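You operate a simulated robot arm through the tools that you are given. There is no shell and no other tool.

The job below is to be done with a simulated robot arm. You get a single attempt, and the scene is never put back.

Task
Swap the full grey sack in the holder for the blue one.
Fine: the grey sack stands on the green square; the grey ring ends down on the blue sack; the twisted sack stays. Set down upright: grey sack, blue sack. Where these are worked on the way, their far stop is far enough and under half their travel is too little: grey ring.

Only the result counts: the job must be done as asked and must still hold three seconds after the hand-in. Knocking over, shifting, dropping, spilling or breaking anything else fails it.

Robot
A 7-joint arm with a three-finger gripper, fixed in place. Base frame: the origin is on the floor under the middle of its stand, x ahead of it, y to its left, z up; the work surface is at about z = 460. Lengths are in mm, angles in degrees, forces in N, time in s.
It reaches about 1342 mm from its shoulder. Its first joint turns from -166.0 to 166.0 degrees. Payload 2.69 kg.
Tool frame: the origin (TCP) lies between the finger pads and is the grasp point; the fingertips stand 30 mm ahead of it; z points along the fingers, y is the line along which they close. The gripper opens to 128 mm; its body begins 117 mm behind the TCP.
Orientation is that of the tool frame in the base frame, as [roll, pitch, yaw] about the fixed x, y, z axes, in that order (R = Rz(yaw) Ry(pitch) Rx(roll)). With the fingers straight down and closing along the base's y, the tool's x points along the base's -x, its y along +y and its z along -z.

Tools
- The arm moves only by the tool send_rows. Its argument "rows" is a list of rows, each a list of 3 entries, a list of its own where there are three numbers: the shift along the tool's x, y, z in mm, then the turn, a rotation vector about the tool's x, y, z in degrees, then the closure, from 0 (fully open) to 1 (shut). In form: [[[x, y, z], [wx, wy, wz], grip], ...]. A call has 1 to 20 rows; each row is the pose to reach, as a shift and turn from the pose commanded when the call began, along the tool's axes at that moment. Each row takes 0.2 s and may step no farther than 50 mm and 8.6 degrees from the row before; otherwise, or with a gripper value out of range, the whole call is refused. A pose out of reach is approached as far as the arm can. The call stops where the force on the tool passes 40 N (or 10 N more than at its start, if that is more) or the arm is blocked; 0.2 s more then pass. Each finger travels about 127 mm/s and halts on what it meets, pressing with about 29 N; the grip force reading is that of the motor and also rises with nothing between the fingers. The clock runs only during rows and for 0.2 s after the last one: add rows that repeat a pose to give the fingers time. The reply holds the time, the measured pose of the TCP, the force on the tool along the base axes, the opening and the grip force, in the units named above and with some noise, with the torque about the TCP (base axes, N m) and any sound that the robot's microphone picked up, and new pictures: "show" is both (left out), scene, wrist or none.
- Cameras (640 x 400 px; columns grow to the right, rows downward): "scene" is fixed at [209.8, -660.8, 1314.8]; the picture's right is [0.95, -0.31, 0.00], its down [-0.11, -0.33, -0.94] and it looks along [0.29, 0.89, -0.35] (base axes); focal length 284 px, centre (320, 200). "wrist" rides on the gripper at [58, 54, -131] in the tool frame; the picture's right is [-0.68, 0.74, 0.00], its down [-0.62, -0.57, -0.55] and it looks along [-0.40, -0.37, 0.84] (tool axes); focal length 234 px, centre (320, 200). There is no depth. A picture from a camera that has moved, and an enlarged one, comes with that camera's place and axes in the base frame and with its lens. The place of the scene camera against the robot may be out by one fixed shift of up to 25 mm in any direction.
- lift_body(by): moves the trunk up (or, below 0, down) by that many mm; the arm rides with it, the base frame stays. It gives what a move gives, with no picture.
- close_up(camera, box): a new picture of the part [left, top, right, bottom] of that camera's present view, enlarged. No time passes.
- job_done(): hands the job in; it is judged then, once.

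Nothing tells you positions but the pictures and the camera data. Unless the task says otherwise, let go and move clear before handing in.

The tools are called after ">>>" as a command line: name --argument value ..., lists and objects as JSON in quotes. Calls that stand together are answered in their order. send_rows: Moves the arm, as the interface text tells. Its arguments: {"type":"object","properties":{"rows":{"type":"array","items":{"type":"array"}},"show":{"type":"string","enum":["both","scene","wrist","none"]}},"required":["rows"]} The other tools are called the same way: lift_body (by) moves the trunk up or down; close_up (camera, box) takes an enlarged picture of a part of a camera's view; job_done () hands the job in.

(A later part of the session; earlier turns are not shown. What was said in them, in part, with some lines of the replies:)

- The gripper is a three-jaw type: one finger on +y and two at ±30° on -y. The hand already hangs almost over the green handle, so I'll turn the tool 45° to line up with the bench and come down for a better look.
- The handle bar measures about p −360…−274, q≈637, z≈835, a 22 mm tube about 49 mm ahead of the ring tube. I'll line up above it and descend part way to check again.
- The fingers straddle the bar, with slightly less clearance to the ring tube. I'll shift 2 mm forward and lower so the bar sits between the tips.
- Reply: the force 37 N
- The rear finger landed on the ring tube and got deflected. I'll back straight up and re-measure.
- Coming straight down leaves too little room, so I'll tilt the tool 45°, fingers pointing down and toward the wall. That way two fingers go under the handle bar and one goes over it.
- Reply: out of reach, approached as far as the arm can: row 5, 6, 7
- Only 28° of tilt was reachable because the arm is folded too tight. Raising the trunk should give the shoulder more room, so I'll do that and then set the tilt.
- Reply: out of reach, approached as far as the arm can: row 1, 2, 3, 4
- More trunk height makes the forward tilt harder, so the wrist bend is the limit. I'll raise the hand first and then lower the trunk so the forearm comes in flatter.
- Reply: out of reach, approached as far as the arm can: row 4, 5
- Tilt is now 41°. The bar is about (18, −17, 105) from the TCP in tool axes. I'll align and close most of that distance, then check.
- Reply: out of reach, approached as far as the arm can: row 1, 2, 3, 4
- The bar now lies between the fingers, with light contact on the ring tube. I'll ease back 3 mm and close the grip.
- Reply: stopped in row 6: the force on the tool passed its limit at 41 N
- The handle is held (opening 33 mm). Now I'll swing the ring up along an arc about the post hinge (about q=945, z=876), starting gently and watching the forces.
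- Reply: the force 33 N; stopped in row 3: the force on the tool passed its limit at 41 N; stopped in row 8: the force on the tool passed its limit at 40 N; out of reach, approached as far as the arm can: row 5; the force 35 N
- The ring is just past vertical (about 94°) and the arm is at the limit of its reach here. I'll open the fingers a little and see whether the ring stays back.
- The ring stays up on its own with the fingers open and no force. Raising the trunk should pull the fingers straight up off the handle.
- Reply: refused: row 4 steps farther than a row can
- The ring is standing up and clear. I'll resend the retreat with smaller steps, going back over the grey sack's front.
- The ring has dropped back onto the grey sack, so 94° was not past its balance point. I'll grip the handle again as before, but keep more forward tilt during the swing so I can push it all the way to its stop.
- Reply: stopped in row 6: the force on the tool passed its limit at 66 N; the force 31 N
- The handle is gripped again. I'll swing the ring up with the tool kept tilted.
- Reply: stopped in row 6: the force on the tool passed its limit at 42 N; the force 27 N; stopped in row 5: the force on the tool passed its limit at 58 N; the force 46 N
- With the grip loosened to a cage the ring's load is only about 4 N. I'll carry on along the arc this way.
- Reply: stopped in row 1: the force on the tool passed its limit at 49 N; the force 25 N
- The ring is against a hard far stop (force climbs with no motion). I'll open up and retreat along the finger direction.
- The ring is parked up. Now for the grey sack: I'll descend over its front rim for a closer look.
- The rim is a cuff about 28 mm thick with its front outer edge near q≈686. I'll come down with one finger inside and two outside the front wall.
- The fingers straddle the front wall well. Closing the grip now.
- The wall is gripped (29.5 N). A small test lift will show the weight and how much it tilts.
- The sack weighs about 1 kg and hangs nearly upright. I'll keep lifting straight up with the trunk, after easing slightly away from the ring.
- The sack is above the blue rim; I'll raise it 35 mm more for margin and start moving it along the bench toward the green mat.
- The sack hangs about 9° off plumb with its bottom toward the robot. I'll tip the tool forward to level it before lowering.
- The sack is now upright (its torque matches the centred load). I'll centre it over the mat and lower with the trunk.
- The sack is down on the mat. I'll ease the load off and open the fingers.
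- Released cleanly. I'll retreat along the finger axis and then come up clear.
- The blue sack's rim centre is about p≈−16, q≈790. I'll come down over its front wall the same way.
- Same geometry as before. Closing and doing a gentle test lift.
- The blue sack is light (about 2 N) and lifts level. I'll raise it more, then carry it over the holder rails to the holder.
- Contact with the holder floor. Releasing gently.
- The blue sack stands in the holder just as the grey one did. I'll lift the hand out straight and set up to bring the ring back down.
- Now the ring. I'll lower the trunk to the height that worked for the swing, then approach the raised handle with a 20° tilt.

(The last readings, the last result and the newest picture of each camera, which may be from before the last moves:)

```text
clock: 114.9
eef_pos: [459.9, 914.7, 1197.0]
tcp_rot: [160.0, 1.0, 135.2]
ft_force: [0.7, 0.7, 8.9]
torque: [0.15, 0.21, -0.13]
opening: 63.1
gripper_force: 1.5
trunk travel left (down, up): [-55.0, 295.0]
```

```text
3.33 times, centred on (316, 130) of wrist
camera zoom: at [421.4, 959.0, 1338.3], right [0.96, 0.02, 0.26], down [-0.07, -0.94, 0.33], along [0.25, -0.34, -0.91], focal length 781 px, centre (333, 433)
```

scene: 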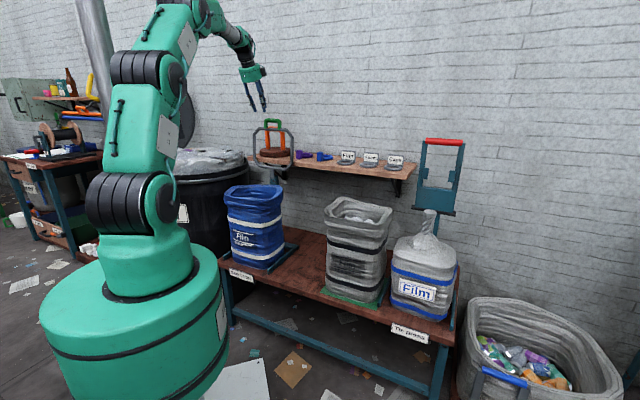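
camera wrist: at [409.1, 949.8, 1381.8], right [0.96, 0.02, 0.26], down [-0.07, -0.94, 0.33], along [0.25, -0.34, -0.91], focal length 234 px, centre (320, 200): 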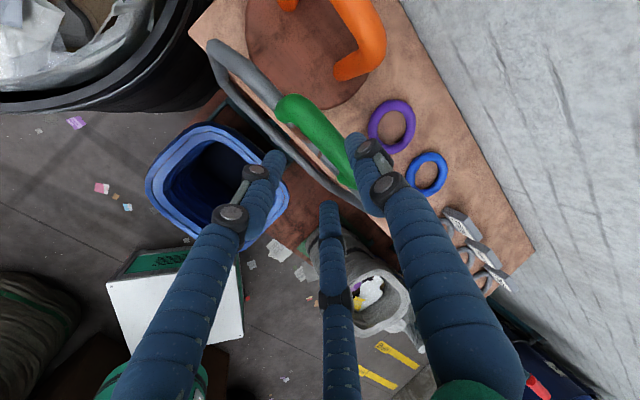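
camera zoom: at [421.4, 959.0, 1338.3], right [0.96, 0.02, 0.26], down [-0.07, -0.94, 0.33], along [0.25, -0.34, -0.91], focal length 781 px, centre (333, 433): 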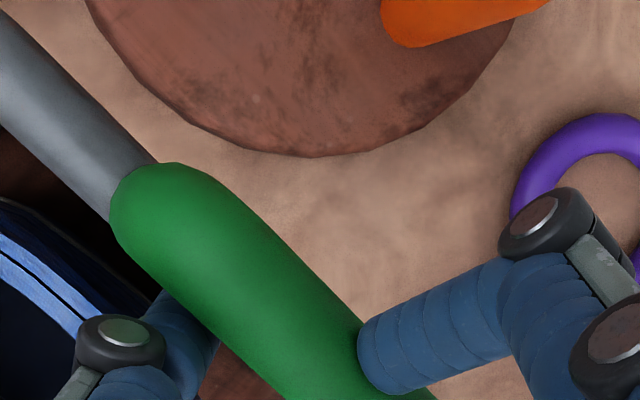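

The rear finger caught on the bar's top. I'll back out and shift farther back before inserting again.

>>> send_rows --rows '[[[0, 0, -10], [0, 0, 0], 0.6], [[0, 0, -25], [0, 0, 0], 0.6], [[0, 0, -46], [0, 0, 0], 0.6], [[0, 8, -46], [0, 0, 0], 0.53], [[0, 8, -46], [0, 0, 0], 0.53]]' --show "none"

>>> close_up --camera "scene" --box '[225, 80, 305, 180]'

>>> close_up --camera "wrist" --box '[220, 50, 412, 170]'

```text
clock: 116.1
eef_pos: [451.8, 911.4, 1240.7]
tcp_rot: [159.9, 0.8, 135.3]
ft_force: [-0.2, 0.0, -0.1]
torque: [-0.01, 0.02, -0.02]
opening: 61.3
gripper_force: 0.1
trunk travel left (down, up): [-55.0, 295.0]
```

```text
4.00 times, centred on (265, 130) of scene
camera zoom: at [209.8, -660.8, 1314.8], right [0.95, -0.31, 0.0], down [-0.11, -0.33, -0.94], along [0.29, 0.89, -0.35], focal length 1137 px, centre (540, 480)
```

zoom: 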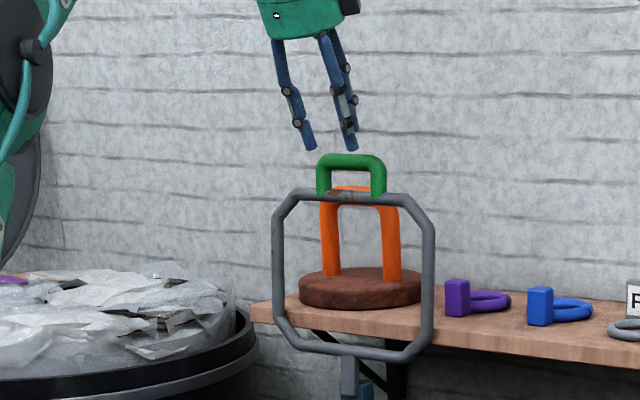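

```text
3.33 times, centred on (316, 110) of wrist
camera zoom: at [414.2, 954.9, 1384.0], right [0.96, 0.02, 0.26], down [-0.07, -0.94, 0.33], along [0.25, -0.34, -0.91], focal length 781 px, centre (333, 500)
```

zoom: 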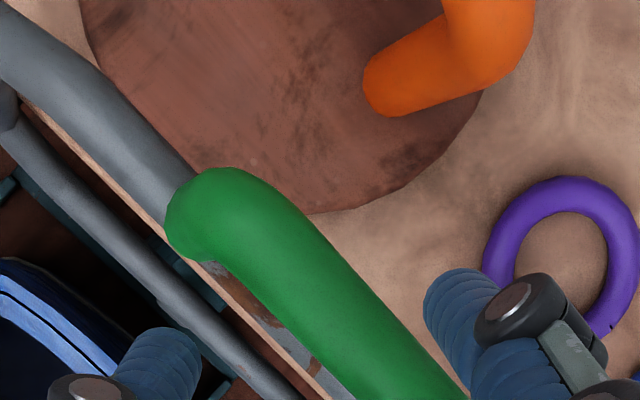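

>>> send_rows --rows '[[[0, 0, 10], [0, 0, 0], 0.53], [[0, 0, 20], [0, 0, 0], 0.53], [[0, 0, 30], [0, 0, 0], 0.53], [[0, 0, 39], [0, 0, 0], 0.53], [[0, 0, 46], [0, 0, 0], 0.53], [[0, 0, 46], [0, 0, 0], 0.53]]' --show "none"

>>> close_up --camera "scene" --box '[225, 80, 305, 180]'

>>> close_up --camera "wrist" --box '[220, 70, 412, 190]'

```text
clock: 117.5
eef_pos: [463.2, 922.0, 1200.5]
tcp_rot: [160.0, 0.9, 135.2]
ft_force: [-0.5, 0.6, -0.5]
torque: [0.01, 0.03, 0.03]
opening: 60.0
gripper_force: 0.1
trunk travel left (down, up): [-55.0, 295.0]
```

```text
4.00 times, centred on (265, 130) of scene
camera zoom: at [209.8, -660.8, 1314.8], right [0.95, -0.31, 0.0], down [-0.11, -0.33, -0.94], along [0.29, 0.89, -0.35], focal length 1137 px, centre (540, 480)
```

zoom: 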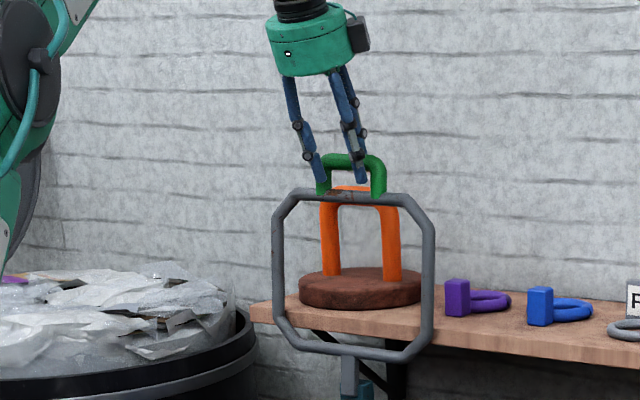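

```text
3.33 times, centred on (316, 130) of wrist
camera zoom: at [425.9, 965.7, 1341.3], right [0.96, 0.02, 0.26], down [-0.07, -0.94, 0.33], along [0.25, -0.34, -0.91], focal length 781 px, centre (333, 433)
```

zoom: 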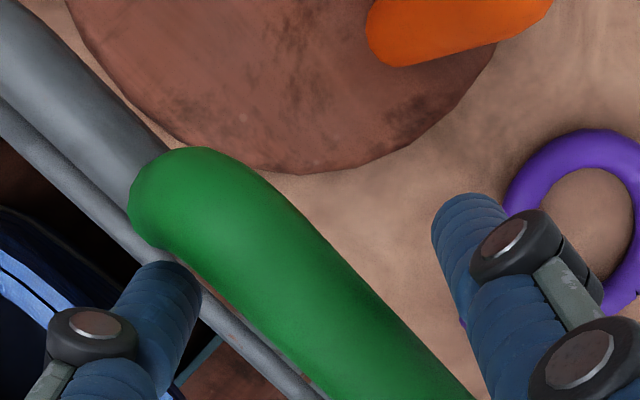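

The handle is now between the fingers with no contact. I'll close to a loose cage around it.

>>> send_rows --rows '[[[0, 1, 4], [0, 0, 0], 0.6], [[0, 2.5, 7], [0, 0, 0], 0.66], [[0, 2.5, 7], [0, 0, 0], 0.7], [[0, 2.5, 7], [0, 0, 0], 0.73], [[0, 2.5, 7], [0, 0, 0], 0.73]]' --show "none"

>>> close_up --camera "scene" --box '[225, 80, 305, 180]'

>>> close_up --camera "wrist" --box '[220, 70, 412, 190]'

```text
clock: 118.7
eef_pos: [467.6, 922.9, 1193.1]
tcp_rot: [160.0, 0.9, 135.2]
ft_force: [-2.5, -6.2, -5.3]
torque: [0.05, 0.08, -0.19]
opening: 38.7
gripper_force: 2.9
trunk travel left (down, up): [-55.0, 295.0]
```

```text
4.00 times, centred on (265, 130) of scene
camera zoom: at [209.8, -660.8, 1314.8], right [0.95, -0.31, 0.0], down [-0.11, -0.33, -0.94], along [0.29, 0.89, -0.35], focal length 1137 px, centre (540, 480)
```

zoom: 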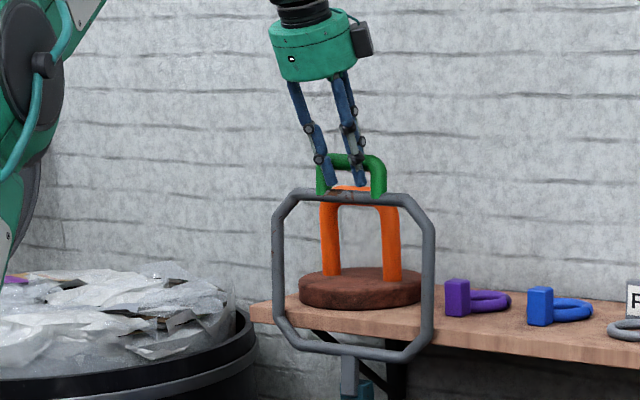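

```text
3.33 times, centred on (316, 130) of wrist
camera zoom: at [429.8, 968.4, 1335.1], right [0.96, 0.02, 0.26], down [-0.07, -0.94, 0.33], along [0.25, -0.34, -0.91], focal length 781 px, centre (333, 433)
```

zoom: 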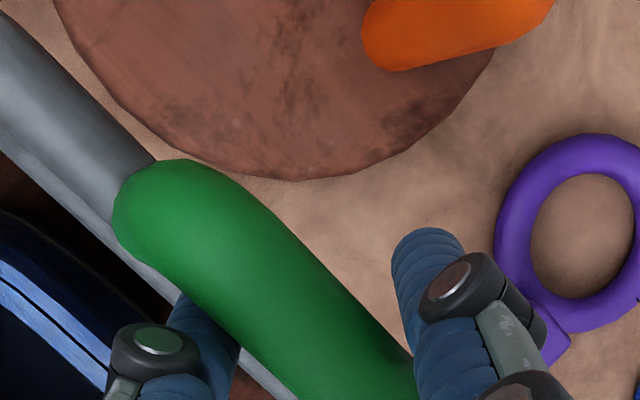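

The handle is caged. Now I'll bring the ring forward along the arc.

>>> send_rows --rows '[[[0, -13, -6.6], [-0.4, 0, 0], 0.73], [[0, -26.6, -12.8], [-0.8, 0, 0], 0.73], [[0, -41.7, -18.5], [-1.2, 0, 0], 0.73], [[0, -56.9, -23.7], [-1.6, 0, 0], 0.73], [[0, -72.5, -27.8], [-2, 0, 0], 0.73], [[0, -88.3, -31.3], [-2.4, 0, 0], 0.73], [[0, -104.2, -33.8], [-2.9, 0, 0], 0.73], [[0, -120.2, -35.7], [-3.3, 0, 0], 0.73], [[0, -136.3, -36.5], [-3.7, 0, 0], 0.73], [[0, -152.4, -36.7], [-4.1, 0, 0], 0.73]]' --show "none"

>>> close_up --camera "scene" --box '[205, 80, 311, 200]'

```text
clock: 120.9
eef_pos: [358.4, 813.2, 1174.9]
tcp_rot: [155.8, 0.9, 135.3]
ft_force: [-0.7, -0.7, 0.3]
torque: [0.01, -0.01, 0.04]
opening: 34.9
gripper_force: 0.6
trunk travel left (down, up): [-55.0, 295.0]
```

```text
3.33 times, centred on (258, 140) of scene
camera zoom: at [209.8, -660.8, 1314.8], right [0.95, -0.31, 0.0], down [-0.11, -0.33, -0.94], along [0.29, 0.89, -0.35], focal length 948 px, centre (527, 400)
```

zoom: 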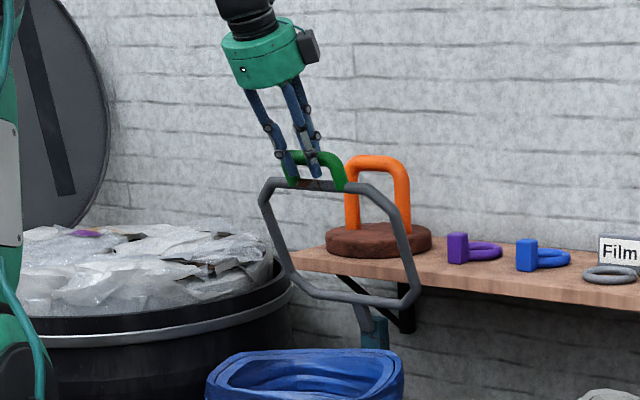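

>>> send_rows --rows '[[[0, -16, -0.3], [-0.4, 0, 0], 0.73], [[0, -32.2, 0], [-0.8, 0, 0], 0.73], [[0, -48.2, 1.3], [-1.2, 0, 0], 0.75], [[0, -64.4, 3.3], [-1.7, 0, 0], 0.77], [[0, -80.2, 6.3], [-2.1, 0, 0], 0.79], [[0, -95.9, 10], [-2.5, 0, 0], 0.81], [[0, -111.2, 14.6], [-2.9, 0, 0], 0.83], [[0, -126.4, 19.9], [-3.3, 0, 0], 0.85], [[0, -141.3, 26.1], [-3.7, 0, 0], 0.85], [[0, -156, 33], [-4.2, 0, 0], 0.85]]' --show "none"

>>> close_up --camera "scene" --box '[205, 110, 301, 200]'

```text
clock: 123.1
eef_pos: [268.8, 722.8, 1082.2]
tcp_rot: [151.7, 0.9, 135.4]
ft_force: [-13.1, 18.5, -5.9]
torque: [0.66, 0.49, -0.38]
opening: 32.8
gripper_force: 45.4
trunk travel left (down, up): [-55.0, 295.0]
```

```text
4.44 times, centred on (253, 155) of scene
camera zoom: at [209.8, -660.8, 1314.8], right [0.95, -0.31, 0.0], down [-0.11, -0.33, -0.94], along [0.29, 0.89, -0.35], focal length 1264 px, centre (618, 400)
```

zoom: 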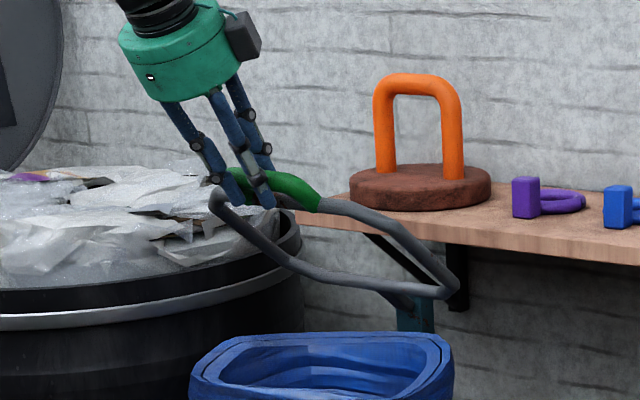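

>>> send_rows --rows '[[[0, 0, 0], [0, 0, 0], 0.78], [[0, -14.5, 6.6], [-0.4, 0, 0], 0.78], [[0, -29, 13.9], [-0.8, 0, 0], 0.78], [[0, -43, 22], [-1.2, 0, 0], 0.78], [[0, -56.6, 30.8], [-1.6, 0, 0], 0.78], [[0, -69.5, 40.4], [-2, 0, 0], 0.78], [[0, -82.1, 50.5], [-2.5, 0, 0], 0.78]]' --show "none"

>>> close_up --camera "scene" --box '[205, 125, 301, 215]'

```text
clock: 124.1
eef_pos: [252.5, 705.3, 1048.7]
tcp_rot: [150.2, 0.5, 135.0]
ft_force: [-21.7, 13.7, 1.7]
torque: [1.15, 0.89, 0.43]
opening: 32.6
gripper_force: 44.7
trunk travel left (down, up): [-55.0, 295.0]
stopped in row 4: the force on the tool passed its limit at 46 N (the readings are from after the stop); the commanded pose is now the measured one
```

```text
4.44 times, centred on (253, 170) of scene
camera zoom: at [209.8, -660.8, 1314.8], right [0.95, -0.31, 0.0], down [-0.11, -0.33, -0.94], along [0.29, 0.89, -0.35], focal length 1264 px, centre (618, 333)
```

zoom: 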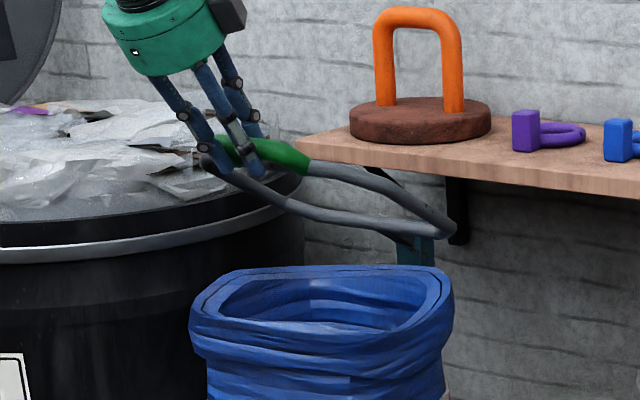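

>>> send_rows --rows '[[[0, 0, 0], [0, 0, 0], 0.73], [[0, 0, 0], [0, 0, 0], 0.73], [[0, 0, 0], [0, 0, 0], 0.73]]' --show "none"

>>> close_up --camera "scene" --box '[205, 125, 301, 215]'

>>> close_up --camera "wrist" --box '[220, 70, 412, 190]'

```text
clock: 124.9
eef_pos: [254.9, 703.7, 1049.2]
tcp_rot: [150.4, 0.6, 135.0]
ft_force: [-0.6, -2.0, -2.1]
torque: [0.01, 0.02, -0.06]
opening: 36.4
gripper_force: 0.8
trunk travel left (down, up): [-55.0, 295.0]
```

```text
4.44 times, centred on (253, 170) of scene
camera zoom: at [209.8, -660.8, 1314.8], right [0.95, -0.31, 0.0], down [-0.11, -0.33, -0.94], along [0.29, 0.89, -0.35], focal length 1264 px, centre (618, 333)
```

zoom: 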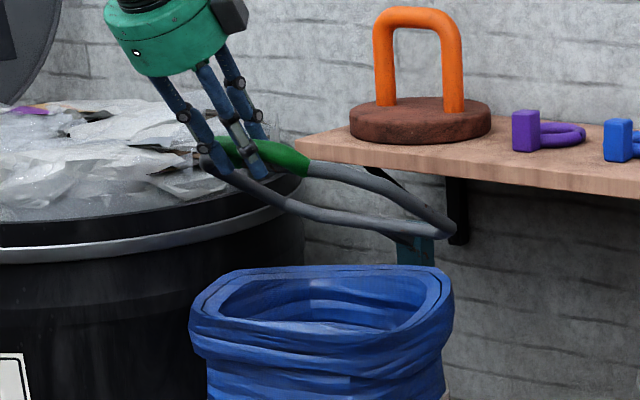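

```text
3.33 times, centred on (316, 130) of wrist
camera zoom: at [199.7, 730.7, 1190.2], right [0.93, -0.02, 0.37], down [-0.11, -0.97, 0.2], along [0.36, -0.23, -0.91], focal length 781 px, centre (333, 433)
```

zoom: 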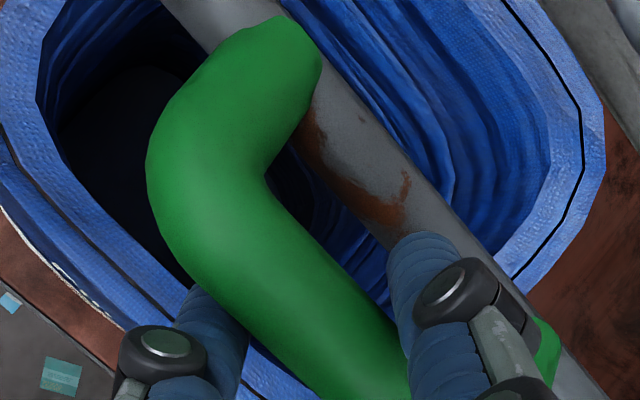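

>>> send_rows --rows '[[[0, 0, 0], [0, 0, 0], 0.75], [[0, 0, 0], [0, 0, 0], 0.78], [[0, -9.5, 5.7], [-0.1, 0, 0], 0.8], [[0, -19.1, 11.6], [-0.2, 0, 0], 0.8], [[0, -28, 17.6], [-0.5, 0, 0], 0.8], [[0, -36.6, 23.9], [-0.7, 0, 0], 0.8], [[0, -45, 30.6], [-1, 0, 0], 0.8], [[0, -53.3, 37.5], [-1.2, 0, 0], 0.8]]' --show "none"

>>> close_up --camera "scene" --box '[205, 125, 301, 215]'

```text
clock: 126.1
eef_pos: [251.3, 699.1, 1039.0]
tcp_rot: [149.1, -0.1, 134.3]
ft_force: [-38.7, 3.4, 12.2]
torque: [0.06, 0.09, 1.26]
opening: 32.9
gripper_force: 45.1
trunk travel left (down, up): [-55.0, 295.0]
stopped in row 5: the force on the tool passed its limit at 42 N (the readings are from after the stop); the commanded pose is now the measured one
```

```text
4.44 times, centred on (253, 170) of scene
camera zoom: at [209.8, -660.8, 1314.8], right [0.95, -0.31, 0.0], down [-0.11, -0.33, -0.94], along [0.29, 0.89, -0.35], focal length 1264 px, centre (618, 333)
```

zoom: 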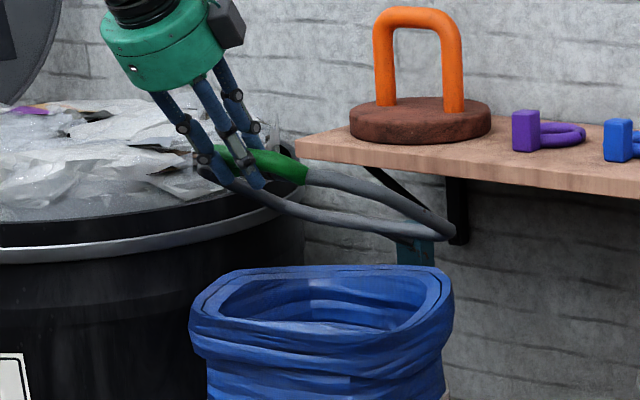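

Side forces show that the hinge line is turned about 0.7° from my frame and I've drifted about 4 mm sideways. I'll relax to a cage, re-centre and fix the yaw.

>>> send_rows --rows '[[[0, 0, 0], [0, 0, 0], 0.73], [[0, 0, 0], [0, 0, 0], 0.73], [[2, 0, 0], [0, 0.3, -0.6], 0.73], [[4.5, 0, 0], [0, 0.7, -1.2], 0.73], [[4.5, 0, 0], [0, 0.7, -1.2], 0.73]]' --show "none"

>>> close_up --camera "wrist" --box '[220, 70, 412, 190]'

>>> close_up --camera "scene" --box '[205, 125, 301, 215]'

```text
clock: 127.3
eef_pos: [251.0, 701.3, 1038.9]
tcp_rot: [149.2, -0.1, 135.8]
ft_force: [-1.9, -2.7, -1.4]
torque: [-0.02, 0.0, -0.06]
opening: 35.6
gripper_force: 0.6
trunk travel left (down, up): [-55.0, 295.0]
```

```text
3.33 times, centred on (316, 130) of wrist
camera zoom: at [195.3, 724.4, 1180.3], right [0.93, -0.02, 0.38], down [-0.09, -0.98, 0.18], along [0.37, -0.2, -0.91], focal length 781 px, centre (333, 433)
```

zoom: 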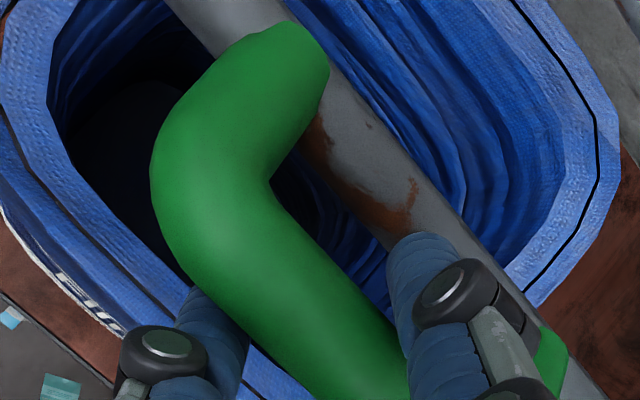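

```text
4.44 times, centred on (253, 170) of scene
camera zoom: at [209.8, -660.8, 1314.8], right [0.95, -0.31, 0.0], down [-0.11, -0.33, -0.94], along [0.29, 0.89, -0.35], focal length 1264 px, centre (618, 333)
```

zoom: 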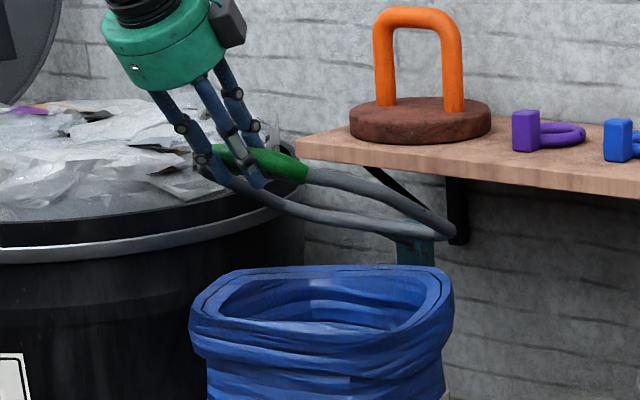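

>>> send_rows --rows '[[[0, 0, 0], [0, 0, 0], 0.76], [[0, 0, 0], [0, 0, 0], 0.8], [[0, 0, 0], [0, 0, 0], 0.8]]' --show "none"

```text
clock: 128.1
eef_pos: [250.0, 699.0, 1037.7]
tcp_rot: [149.2, -0.1, 135.7]
ft_force: [-3.8, -3.9, 0.2]
torque: [0.57, 0.37, -0.51]
opening: 32.4
gripper_force: 44.7
trunk travel left (down, up): [-55.0, 295.0]
```

>>> send_rows --rows '[[[0, -11.5, 6.8], [0, 0, 0], 0.8], [[0, -22.7, 14.1], [0, 0, 0], 0.8], [[0, -33.6, 21.8], [0, 0, 0], 0.8]]' --show "none"

```text
clock: 128.7
eef_pos: [249.9, 698.8, 1030.7]
tcp_rot: [148.2, -0.8, 135.3]
ft_force: [-42.0, 1.2, 13.8]
torque: [0.11, 0.13, 0.76]
opening: 32.4
gripper_force: 45.5
trunk travel left (down, up): [-55.0, 295.0]
stopped in row 2: the force on the tool passed its limit at 42 N (the readings are from after the stop); the commanded pose is now the measured one
```

The arm is close to a wrist-aligned pose here, which makes it twitch. I'll relax the grip and reduce the tilt to about 15° around the bar to get away from that.

>>> send_rows --rows '[[[0, 0, 0], [0, 0, 0], 0.73], [[0, 0, 0], [0, 0, 0], 0.73], [[0, 1.2, 0], [3.4, -0.1, -0.2], 0.72], [[0, 2.5, -0.2], [6.8, -0.2, -0.4], 0.72], [[0, 3.5, -0.4], [10.2, -0.3, -0.6], 0.72], [[0, 4.5, -0.6], [13.5, -0.4, -0.7], 0.72], [[0, 5.1, -0.7], [16.8, -0.5, -0.8], 0.72], [[0, 5.1, -0.7], [16.8, -0.5, -0.8], 0.72]]' --show "none"

>>> close_up --camera "wrist" --box '[220, 70, 412, 190]'

>>> close_up --camera "scene" --box '[205, 115, 301, 215]'

```text
clock: 130.4
eef_pos: [253.9, 699.4, 1034.6]
tcp_rot: [165.1, 0.0, 135.8]
ft_force: [-7.7, -5.8, 2.3]
torque: [0.04, -0.08, -0.2]
opening: 36.5
gripper_force: 0.2
trunk travel left (down, up): [-55.0, 295.0]
```

```text
3.33 times, centred on (316, 130) of wrist
camera zoom: at [224.9, 750.6, 1174.9], right [0.98, 0.04, 0.19], down [-0.04, -0.92, 0.38], along [0.19, -0.38, -0.9], focal length 781 px, centre (333, 433)
```

zoom: 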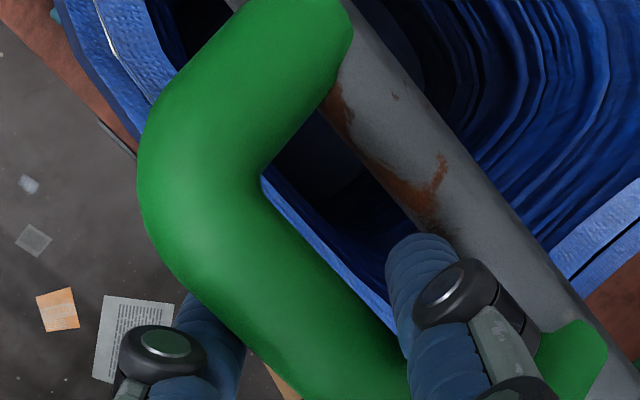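

```text
4.00 times, centred on (253, 165) of scene
camera zoom: at [209.8, -660.8, 1314.8], right [0.95, -0.31, 0.0], down [-0.11, -0.33, -0.94], along [0.29, 0.89, -0.35], focal length 1137 px, centre (588, 340)
```

zoom: 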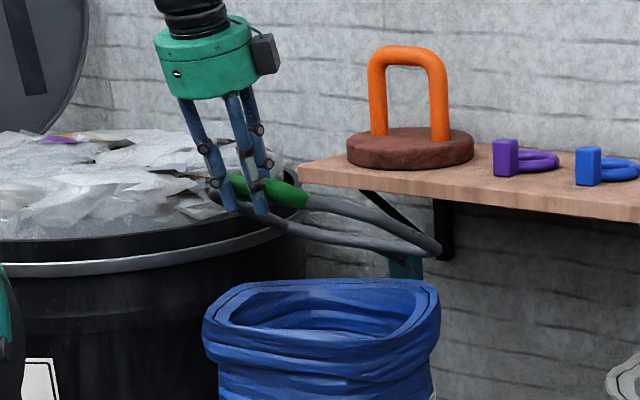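

>>> send_rows --rows '[[[2.5, 0, 0], [0, 0, 0], 0.72], [[5, 0, 0], [0, 0, 0], 0.73], [[5, -2, 0], [0, 0, 0], 0.75], [[5, -2, 0], [0, 0, 0], 0.8], [[5, -2, 0], [0, 0, 0], 0.8]]' --show "none"

```text
clock: 131.7
eef_pos: [249.3, 702.8, 1033.1]
tcp_rot: [165.1, 0.0, 135.8]
ft_force: [6.6, 1.7, -5.4]
torque: [0.39, 0.32, -0.78]
opening: 32.2
gripper_force: 45.5
trunk travel left (down, up): [-55.0, 295.0]
```

>>> send_rows --rows '[[[0, -4.5, 5], [0, 0, 0], 0.8], [[0, -9, 9.9], [0, 0, 0], 0.8], [[0, -13.3, 15], [0, 0, 0], 0.8], [[0, -17.5, 20.2], [0, 0, 0], 0.8], [[0, -25.6, 30.8], [0, 0, 0], 0.8]]' --show "none"

```text
clock: 132.8
eef_pos: [237.3, 690.3, 997.4]
tcp_rot: [165.1, 0.0, 135.8]
ft_force: [11.7, 6.7, -6.7]
torque: [0.56, 0.46, -0.76]
opening: 32.3
gripper_force: 44.9
trunk travel left (down, up): [-55.0, 295.0]
```

>>> send_rows --rows '[[[0, -6.6, 11.3], [0, 0, 0], 0.8], [[0, -13.3, 22.6], [0, 0, 0], 0.8], [[0, -19.9, 34.2], [0, 0, 0], 0.8], [[0, -26, 46.1], [0, 0, 0], 0.8]]' --show "none"

>>> close_up --camera "scene" --box '[205, 125, 301, 215]'

>>> close_up --camera "wrist" --box '[200, 0, 520, 200]'

```text
clock: 133.8
eef_pos: [225.3, 679.0, 943.3]
tcp_rot: [165.2, 0.2, 135.7]
ft_force: [-25.4, -18.7, 1.9]
torque: [-0.22, 0.29, -1.38]
opening: 32.5
gripper_force: 45.2
trunk travel left (down, up): [-55.0, 295.0]
```

```text
4.44 times, centred on (253, 170) of scene
camera zoom: at [209.8, -660.8, 1314.8], right [0.95, -0.31, 0.0], down [-0.11, -0.33, -0.94], along [0.29, 0.89, -0.35], focal length 1264 px, centre (618, 333)
```

zoom: 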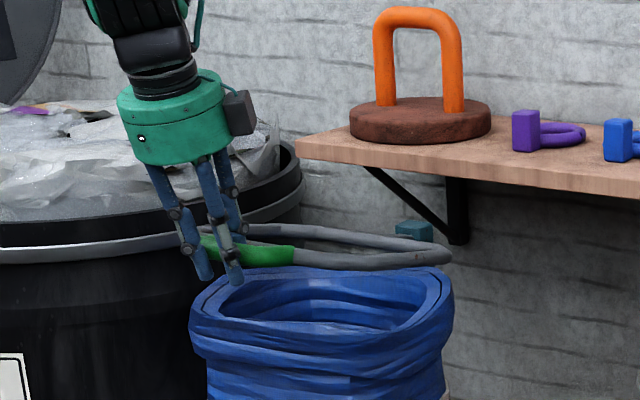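

```text
2.00 times, centred on (360, 100) of wrist
camera zoom: at [197.1, 731.0, 1084.8], right [0.98, 0.04, 0.19], down [-0.04, -0.92, 0.39], along [0.19, -0.39, -0.9], focal length 468 px, centre (240, 400)
```

zoom: 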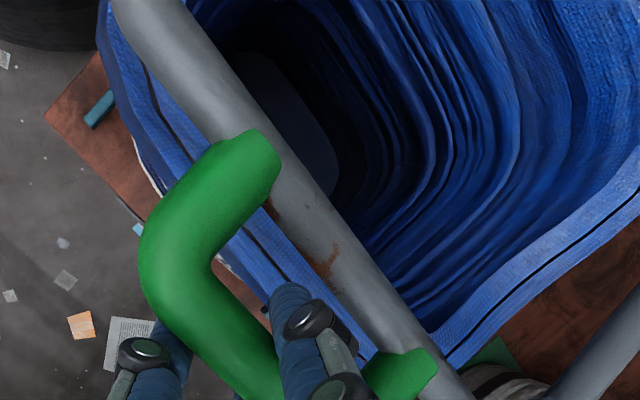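

>>> send_rows --rows '[[[0, -3.5, 3], [0, 0, 0], 0.8], [[0, -7.5, 11.5], [0, 0, 0], 0.8], [[0, -12.5, 24], [0, 0, 0], 0.8]]' --show "none"

>>> close_up --camera "scene" --box '[205, 125, 301, 215]'

```text
clock: 134.7
eef_pos: [222.8, 676.8, 918.7]
tcp_rot: [165.1, 0.1, 135.8]
ft_force: [-28.7, -11.3, -0.4]
torque: [0.14, 0.42, -1.26]
opening: 32.4
gripper_force: 45.2
trunk travel left (down, up): [-55.0, 295.0]
```

```text
4.44 times, centred on (253, 170) of scene
camera zoom: at [209.8, -660.8, 1314.8], right [0.95, -0.31, 0.0], down [-0.11, -0.33, -0.94], along [0.29, 0.89, -0.35], focal length 1264 px, centre (618, 333)
```

zoom: 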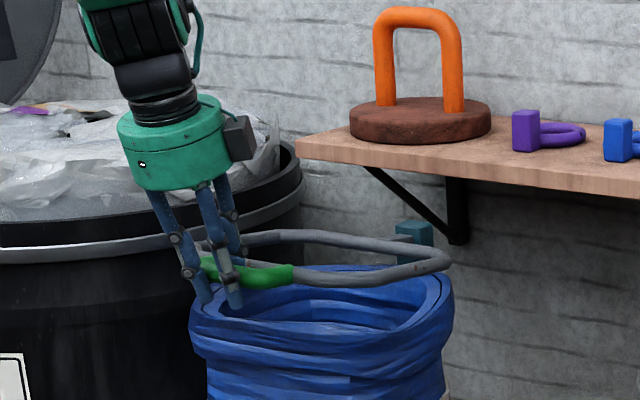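

>>> send_rows --rows '[[[0, -3, 6], [0, 0, 0], 0.8], [[0, -5.5, 12.3], [0, 0, 0], 0.8], [[0, -7.7, 18.6], [0, 0, 0], 0.8], [[0, -10, 24.9], [0, 0, 0], 0.8]]' --show "none"

>>> close_up --camera "scene" --box '[205, 135, 301, 225]'

>>> close_up --camera "wrist" --box '[200, 0, 520, 200]'

```text
clock: 135.7
eef_pos: [221.6, 674.8, 892.7]
tcp_rot: [165.0, 0.0, 135.8]
ft_force: [-28.5, -2.7, -0.6]
torque: [0.52, 0.53, -1.26]
opening: 32.3
gripper_force: 45.0
trunk travel left (down, up): [-55.0, 295.0]
```

```text
4.44 times, centred on (253, 180) of scene
camera zoom: at [209.8, -660.8, 1314.8], right [0.95, -0.31, 0.0], down [-0.11, -0.33, -0.94], along [0.29, 0.89, -0.35], focal length 1264 px, centre (618, 289)
```

zoom: 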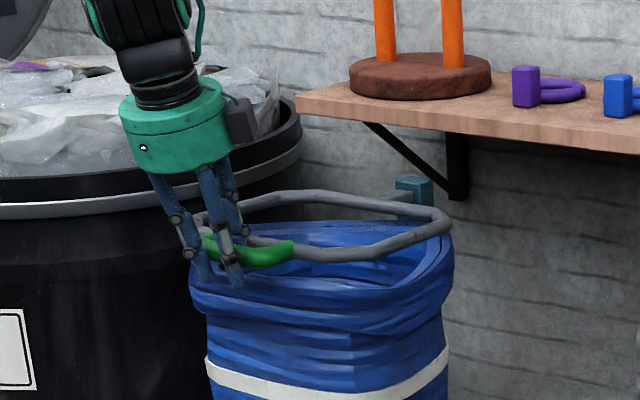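

```text
2.00 times, centred on (360, 100) of wrist
camera zoom: at [192.5, 726.0, 1034.6], right [0.98, 0.04, 0.19], down [-0.04, -0.92, 0.38], along [0.19, -0.38, -0.9], focal length 468 px, centre (240, 400)
```

zoom: 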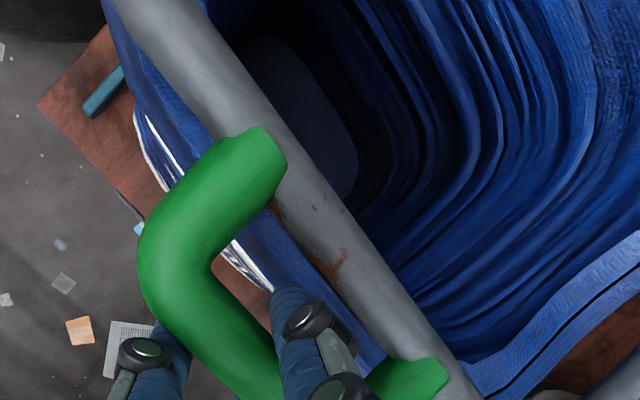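

>>> send_rows --rows '[[[0, -1.6, 4.5], [0, 0, 0], 0.8], [[0, -2.7, 9], [0, 0, 0], 0.8], [[0, -3.5, 13], [0, 0, 0], 0.8], [[0, -4, 16], [0, 0, 0], 0.8]]' --show "none"

>>> close_up --camera "scene" --box '[205, 135, 301, 225]'

```text
clock: 136.7
eef_pos: [220.8, 675.1, 877.7]
tcp_rot: [165.0, -0.1, 135.8]
ft_force: [-19.3, 6.8, -2.6]
torque: [0.76, 0.53, -1.12]
opening: 32.2
gripper_force: 44.9
trunk travel left (down, up): [-55.0, 295.0]
```

```text
4.44 times, centred on (253, 180) of scene
camera zoom: at [209.8, -660.8, 1314.8], right [0.95, -0.31, 0.0], down [-0.11, -0.33, -0.94], along [0.29, 0.89, -0.35], focal length 1264 px, centre (618, 289)
```

zoom: 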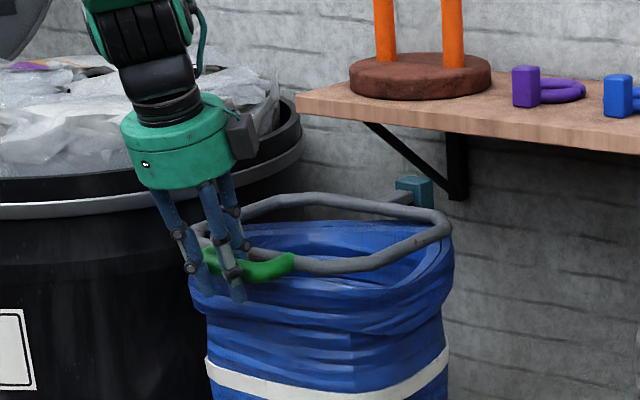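

>>> send_rows --rows '[[[0, -0.5, 2], [0, 0, 0], 0.8], [[0, -1, 4], [0, 0, 0], 0.8], [[0, -1.5, 6], [0, 0, 0], 0.8], [[0, -1.5, 6], [0, 0, 0], 0.8]]' --show "none"

>>> close_up --camera "scene" --box '[205, 135, 301, 225]'

>>> close_up --camera "wrist" --box '[200, 0, 520, 200]'

```text
clock: 137.5
eef_pos: [221.0, 673.8, 873.4]
tcp_rot: [165.0, -0.1, 135.6]
ft_force: [-14.7, -15.5, 20.6]
torque: [-0.28, -0.28, -1.33]
opening: 32.2
gripper_force: 45.4
trunk travel left (down, up): [-55.0, 295.0]
stopped in row 4: the force on the tool passed its limit at 42 N (the readings are from after the stop); the commanded pose is now the measured one
```

```text
4.44 times, centred on (253, 180) of scene
camera zoom: at [209.8, -660.8, 1314.8], right [0.95, -0.31, 0.0], down [-0.11, -0.33, -0.94], along [0.29, 0.89, -0.35], focal length 1264 px, centre (618, 289)
```

zoom: 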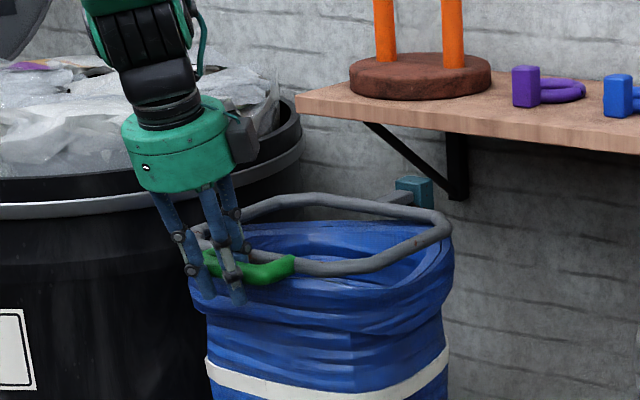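

```text
2.00 times, centred on (360, 100) of wrist
camera zoom: at [192.5, 725.2, 1015.8], right [0.98, 0.04, 0.19], down [-0.04, -0.92, 0.38], along [0.19, -0.38, -0.9], focal length 468 px, centre (240, 400)
```

zoom: 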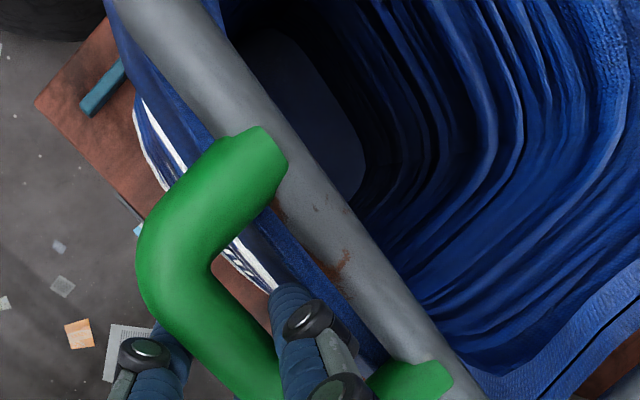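

The ring is down on the blue rim with firm contact. I'll open just enough to release the bar and back out along the finger direction.

>>> send_rows --rows '[[[0, 0, 0], [0, 0, 0], 0.74], [[0, 0, 0], [0, 0, 0], 0.72], [[0, 0, 0], [0, 0, 0], 0.69], [[0, 0, 0], [0, 0, 0], 0.69], [[0, 0, 0], [0, 0, 0], 0.69]]' --show "none"

>>> close_up --camera "wrist" --box '[220, 70, 412, 190]'

>>> close_up --camera "scene" --box '[205, 145, 269, 205]'

```text
clock: 138.7
eef_pos: [222.3, 675.8, 872.8]
tcp_rot: [164.9, -0.1, 135.8]
ft_force: [-0.3, -0.1, -0.4]
torque: [-0.04, 0.02, 0.03]
opening: 39.9
gripper_force: 0.0
trunk travel left (down, up): [-55.0, 295.0]
```

```text
3.33 times, centred on (316, 130) of wrist
camera zoom: at [193.4, 726.6, 1014.0], right [0.98, 0.04, 0.19], down [-0.04, -0.92, 0.38], along [0.19, -0.38, -0.9], focal length 781 px, centre (333, 433)
```

zoom: 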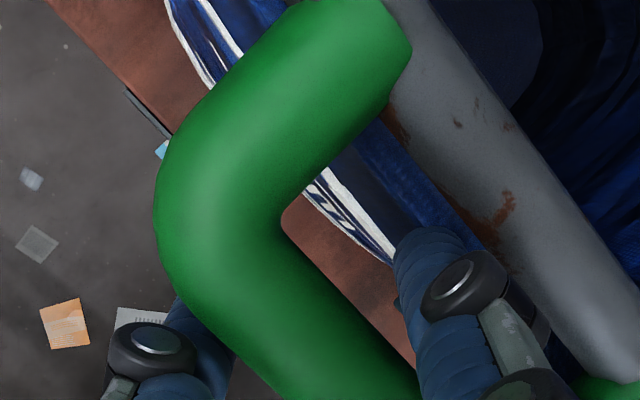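

```text
6.67 times, centred on (237, 175) of scene
camera zoom: at [209.8, -660.8, 1314.8], right [0.95, -0.31, 0.0], down [-0.11, -0.33, -0.94], along [0.29, 0.89, -0.35], focal length 1896 px, centre (873, 367)
```

zoom: 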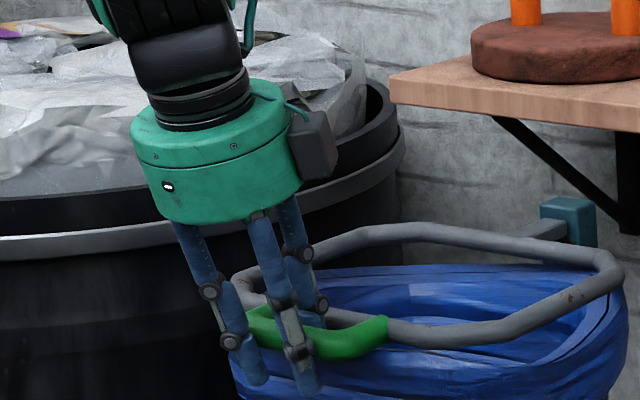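

>>> send_rows --rows '[[[0, 0, -8], [0, 0, 0], 0.69], [[0, 0, -18], [0, 0, 0], 0.69], [[0, 0, -30], [0, 0, 0], 0.69], [[0, 0, -45], [0, 0, 0], 0.69], [[0, 0, -65], [0, 0, 0], 0.69], [[0, 0, -90], [0, 0, 0], 0.69], [[0, 0, -120], [0, 0, 0], 0.69]]' --show "both"

>>> close_up --camera "scene" --box '[200, 135, 330, 295]'

>>> close_up --camera "wrist" --box '[240, 0, 560, 200]'

```text
clock: 140.3
eef_pos: [200.0, 648.9, 981.6]
tcp_rot: [165.4, 0.4, 135.6]
ft_force: [-0.1, -0.6, 0.7]
torque: [-0.01, 0.01, 0.01]
opening: 40.0
gripper_force: 0.0
trunk travel left (down, up): [-55.0, 295.0]
camera wrist: at [173.4, 701.1, 1123.9], right [0.98, 0.03, 0.19], down [-0.04, -0.92, 0.39], along [0.19, -0.39, -0.9], focal length 234 px, centre (320, 200)
```

scene: 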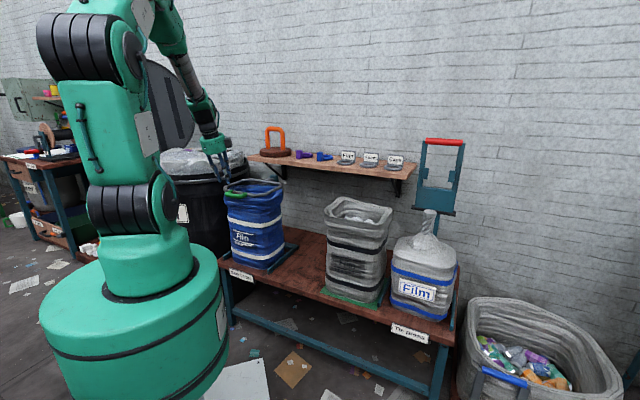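
wrist: 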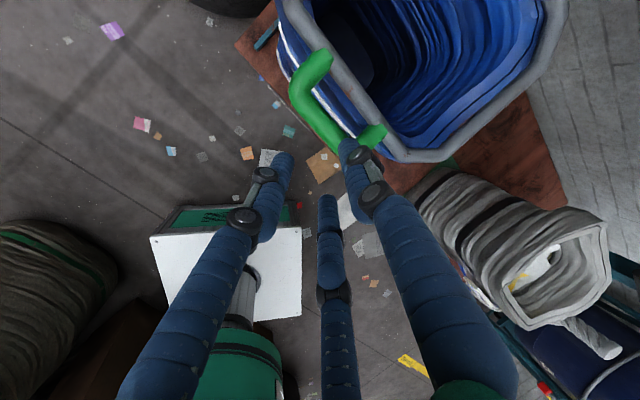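

```text
2.50 times, centred on (265, 215) of scene
camera zoom: at [209.8, -660.8, 1314.8], right [0.95, -0.31, 0.0], down [-0.11, -0.33, -0.94], along [0.29, 0.89, -0.35], focal length 711 px, centre (458, 162)
```

zoom: 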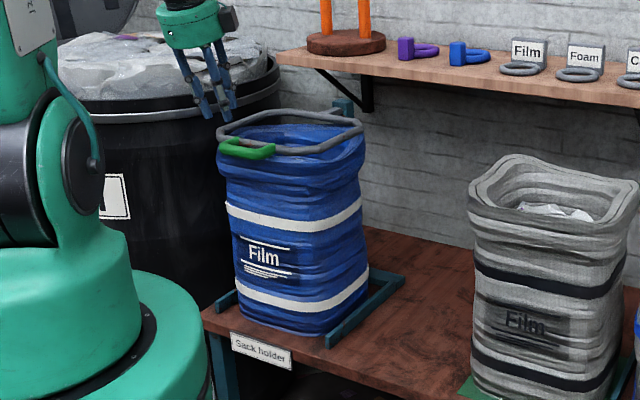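

```text
2.00 times, centred on (400, 100) of wrist
camera zoom: at [173.4, 701.1, 1123.9], right [0.98, 0.03, 0.19], down [-0.04, -0.92, 0.39], along [0.19, -0.39, -0.9], focal length 468 px, centre (160, 400)
```

zoom: 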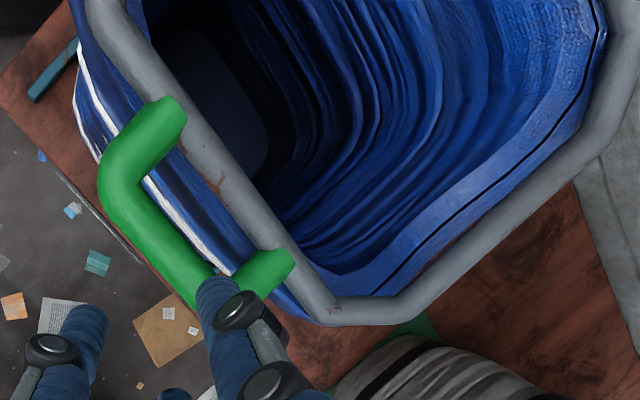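

The ring rests on the blue sack. I'll move the hand well clear and check everything from above.

>>> send_rows --rows '[[[0, 10, -40], [3, 0, 0], 0.6], [[0, 20, -80], [6, 0, 0], 0.5], [[0, 30, -120], [9, 0, 0], 0.4], [[0, 40, -160], [12, 0, 0], 0.3], [[0, 50, -200], [15, 0, 0], 0.3], [[0, 60, -240], [15, 0, 0], 0.3], [[0, 65, -280], [15, 0, 0], 0.3], [[0, 65, -280], [15, 0, 0], 0.3]]' --show "both"

>>> close_up --camera "wrist" --box '[250, 0, 490, 150]'

>>> close_up --camera "scene" --box '[300, 180, 480, 330]'

>>> close_up --camera "scene" --box '[215, 165, 295, 215]'

```text
clock: 142.0
eef_pos: [194.8, 620.6, 1148.9]
tcp_rot: [-170.6, 5.4, 135.5]
ft_force: [-0.3, -0.4, -0.4]
torque: [-0.06, 0.01, 0.04]
opening: 89.4
gripper_force: 0.0
trunk travel left (down, up): [-55.0, 295.0]
stopped in row 8: the arm was blocked; the commanded pose is now the measured one
camera wrist: at [198.7, 719.7, 1264.3], right [1.0, 0.04, -0.06], down [0.07, -0.72, 0.69], along [-0.02, -0.69, -0.72], focal length 234 px, centre (320, 200)
```

scene: 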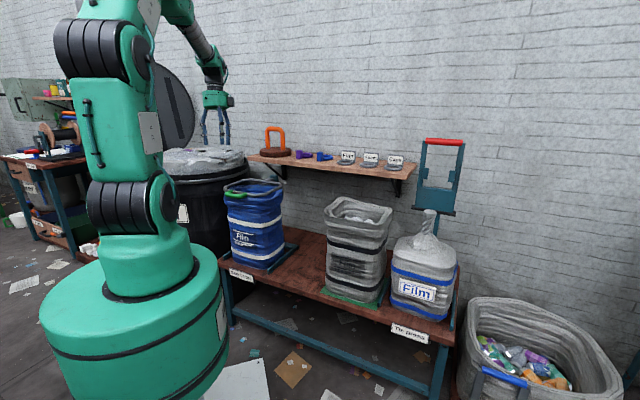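
wrist: 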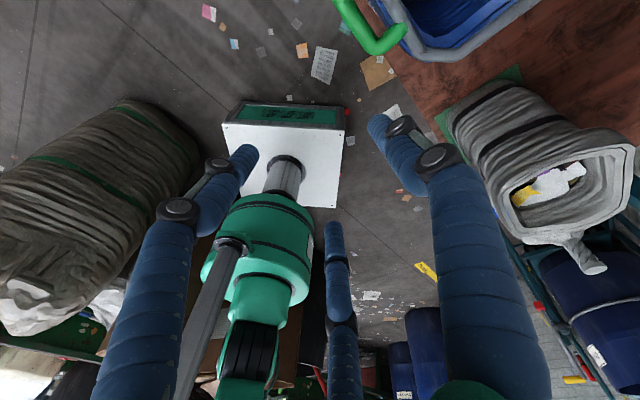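

```text
2.67 times, centred on (370, 75) of wrist
camera zoom: at [198.7, 719.7, 1264.3], right [1.0, 0.04, -0.06], down [0.07, -0.72, 0.69], along [-0.02, -0.69, -0.72], focal length 624 px, centre (187, 533)
```

zoom: 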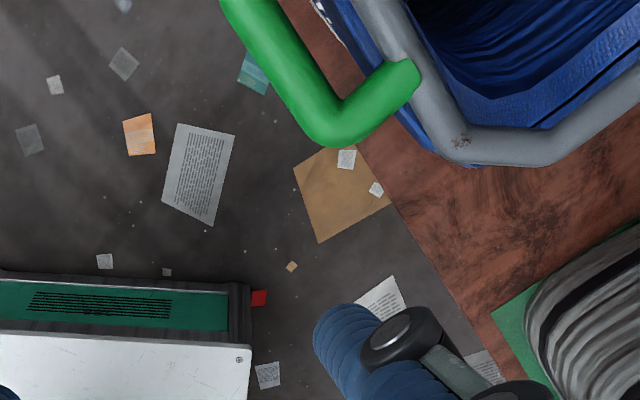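

```text
2.67 times, centred on (390, 255) of scene
camera zoom: at [209.8, -660.8, 1314.8], right [0.95, -0.31, 0.0], down [-0.11, -0.33, -0.94], along [0.29, 0.89, -0.35], focal length 758 px, centre (133, 53)
```

zoom: 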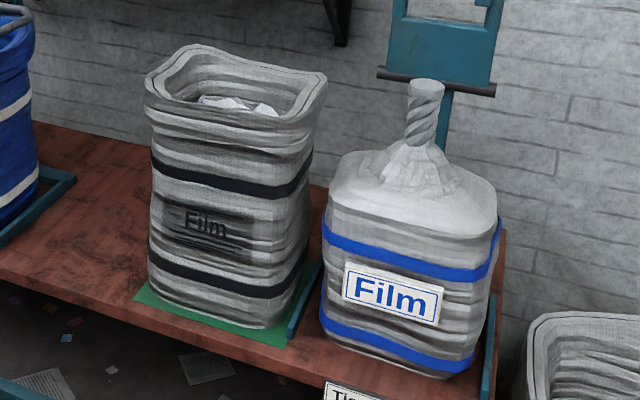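

```text
8.00 times, centred on (255, 190) of scene
camera zoom: at [209.8, -660.8, 1314.8], right [0.95, -0.31, 0.0], down [-0.11, -0.33, -0.94], along [0.29, 0.89, -0.35], focal length 2275 px, centre (840, 280)
```

zoom: 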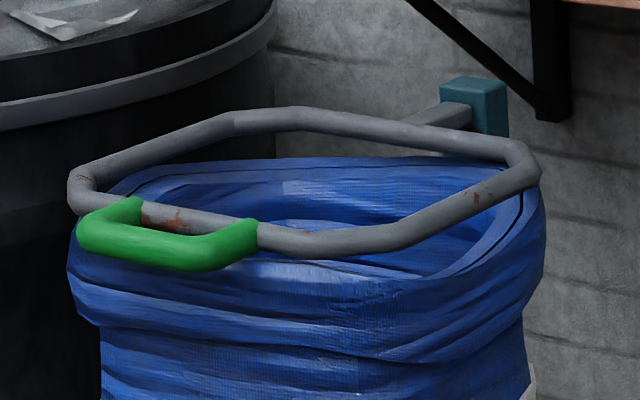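

Everything looks settled: ring down on blue, grey upright on green, twisted sack untouched. I'll wait a couple of seconds with the hand clear and confirm nothing moves.

>>> send_rows --rows '[[[0, 0, 0], [0, 0, 0], 0.3], [[0, 0, 0], [0, 0, 0], 0.3], [[0, 0, 0], [0, 0, 0], 0.3], [[0, 0, 0], [0, 0, 0], 0.3], [[0, 0, 0], [0, 0, 0], 0.3], [[0, 0, 0], [0, 0, 0], 0.3], [[0, 0, 0], [0, 0, 0], 0.3], [[0, 0, 0], [0, 0, 0], 0.3], [[0, 0, 0], [0, 0, 0], 0.3], [[0, 0, 0], [0, 0, 0], 0.3]]' --show "scene"

>>> close_up --camera "scene" --box '[200, 110, 480, 340]'

>>> close_up --camera "scene" --box '[310, 240, 410, 320]'

>>> close_up --camera "scene" --box '[205, 170, 325, 300]'

```text
clock: 144.2
eef_pos: [194.1, 619.6, 1151.7]
tcp_rot: [-170.7, 5.4, 135.5]
ft_force: [-0.3, 0.2, -0.3]
torque: [-0.02, -0.01, 0.01]
opening: 89.3
gripper_force: 0.0
trunk travel left (down, up): [-55.0, 295.0]
```

scene: 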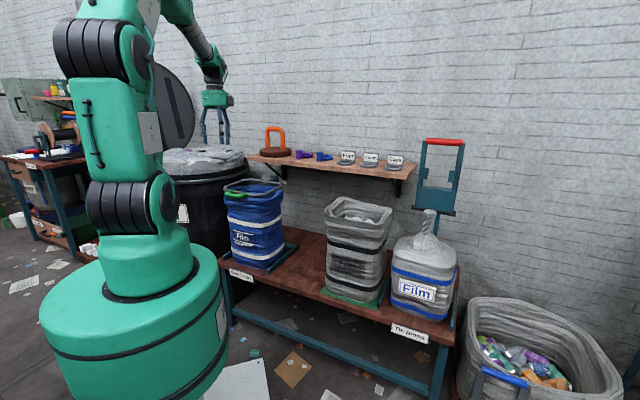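

```text
1.74 times, centred on (340, 225) of scene
camera zoom: at [209.8, -660.8, 1314.8], right [0.95, -0.31, 0.0], down [-0.11, -0.33, -0.94], along [0.29, 0.89, -0.35], focal length 494 px, centre (285, 156)
```

zoom: 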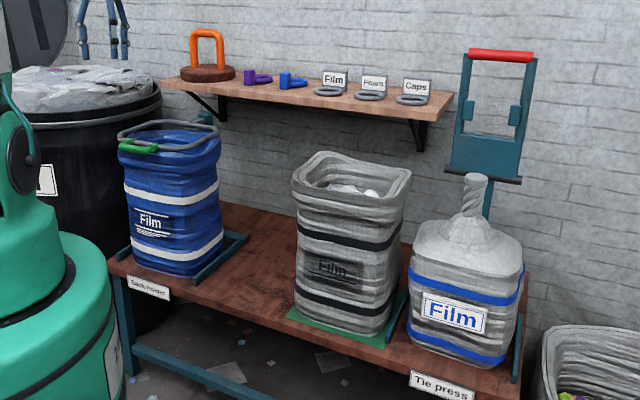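

```text
5.00 times, centred on (360, 280) of scene
camera zoom: at [209.8, -660.8, 1314.8], right [0.95, -0.31, 0.0], down [-0.11, -0.33, -0.94], along [0.29, 0.89, -0.35], focal length 1422 px, centre (120, -200)
```

zoom: 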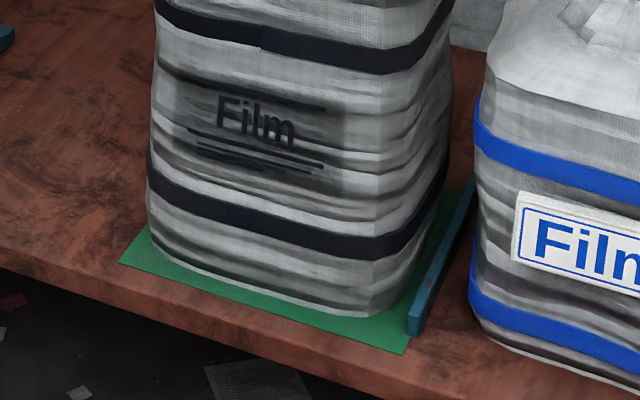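

```text
3.08 times, centred on (265, 235) of scene
camera zoom: at [209.8, -660.8, 1314.8], right [0.95, -0.31, 0.0], down [-0.11, -0.33, -0.94], along [0.29, 0.89, -0.35], focal length 875 px, centre (489, 92)
```

zoom: 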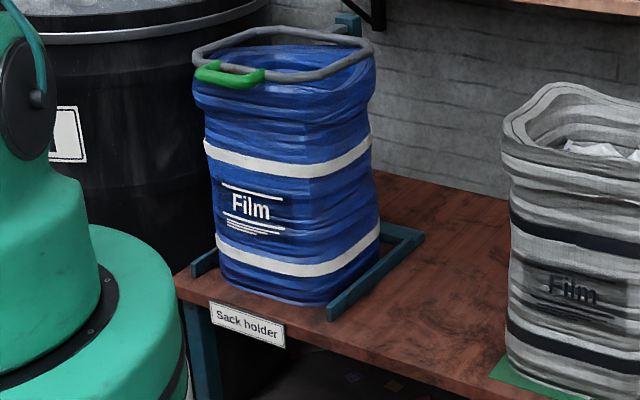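

The grey sack stands upright on the green square and the blue sack stands in the holder with the grey ring down on it. The twisted sack and the shelf items look unmoved, and the hand is open and clear. I'm handing the job in.

>>> job_done

```text
The job is handed in.
```

I've swapped the sacks and handed the job in. I don't have the judge's verdict.

- **Grey sack:** it stands upright on the green square. The base looked to be inside the mat on the sides I could see.
- **Blue sack:** it stands upright in the holder, between the rails where the grey one was.
- **Grey ring:** I raised it to its far stop to make the swap, then brought it back down. It sits at the same height as it did on the grey sack. In the last pictures the blue rim looked slightly lower than the ring at the back, so the ring may be resting partly on its own stop there.
- **Twisted sack:** it was never touched, and the shelf items look unmoved.

- **Ring fell once:** on the first try I let go of the ring just short of its far stop, and it fell back onto the grey sack. I saw no damage or shift from it.
- **Arm blocked:** on the final retreat the arm reported being blocked for one step, with the hand already clear of the bench. I found no sign that it hit anything.

I waited about two seconds before handing in, and nothing moved in that time.
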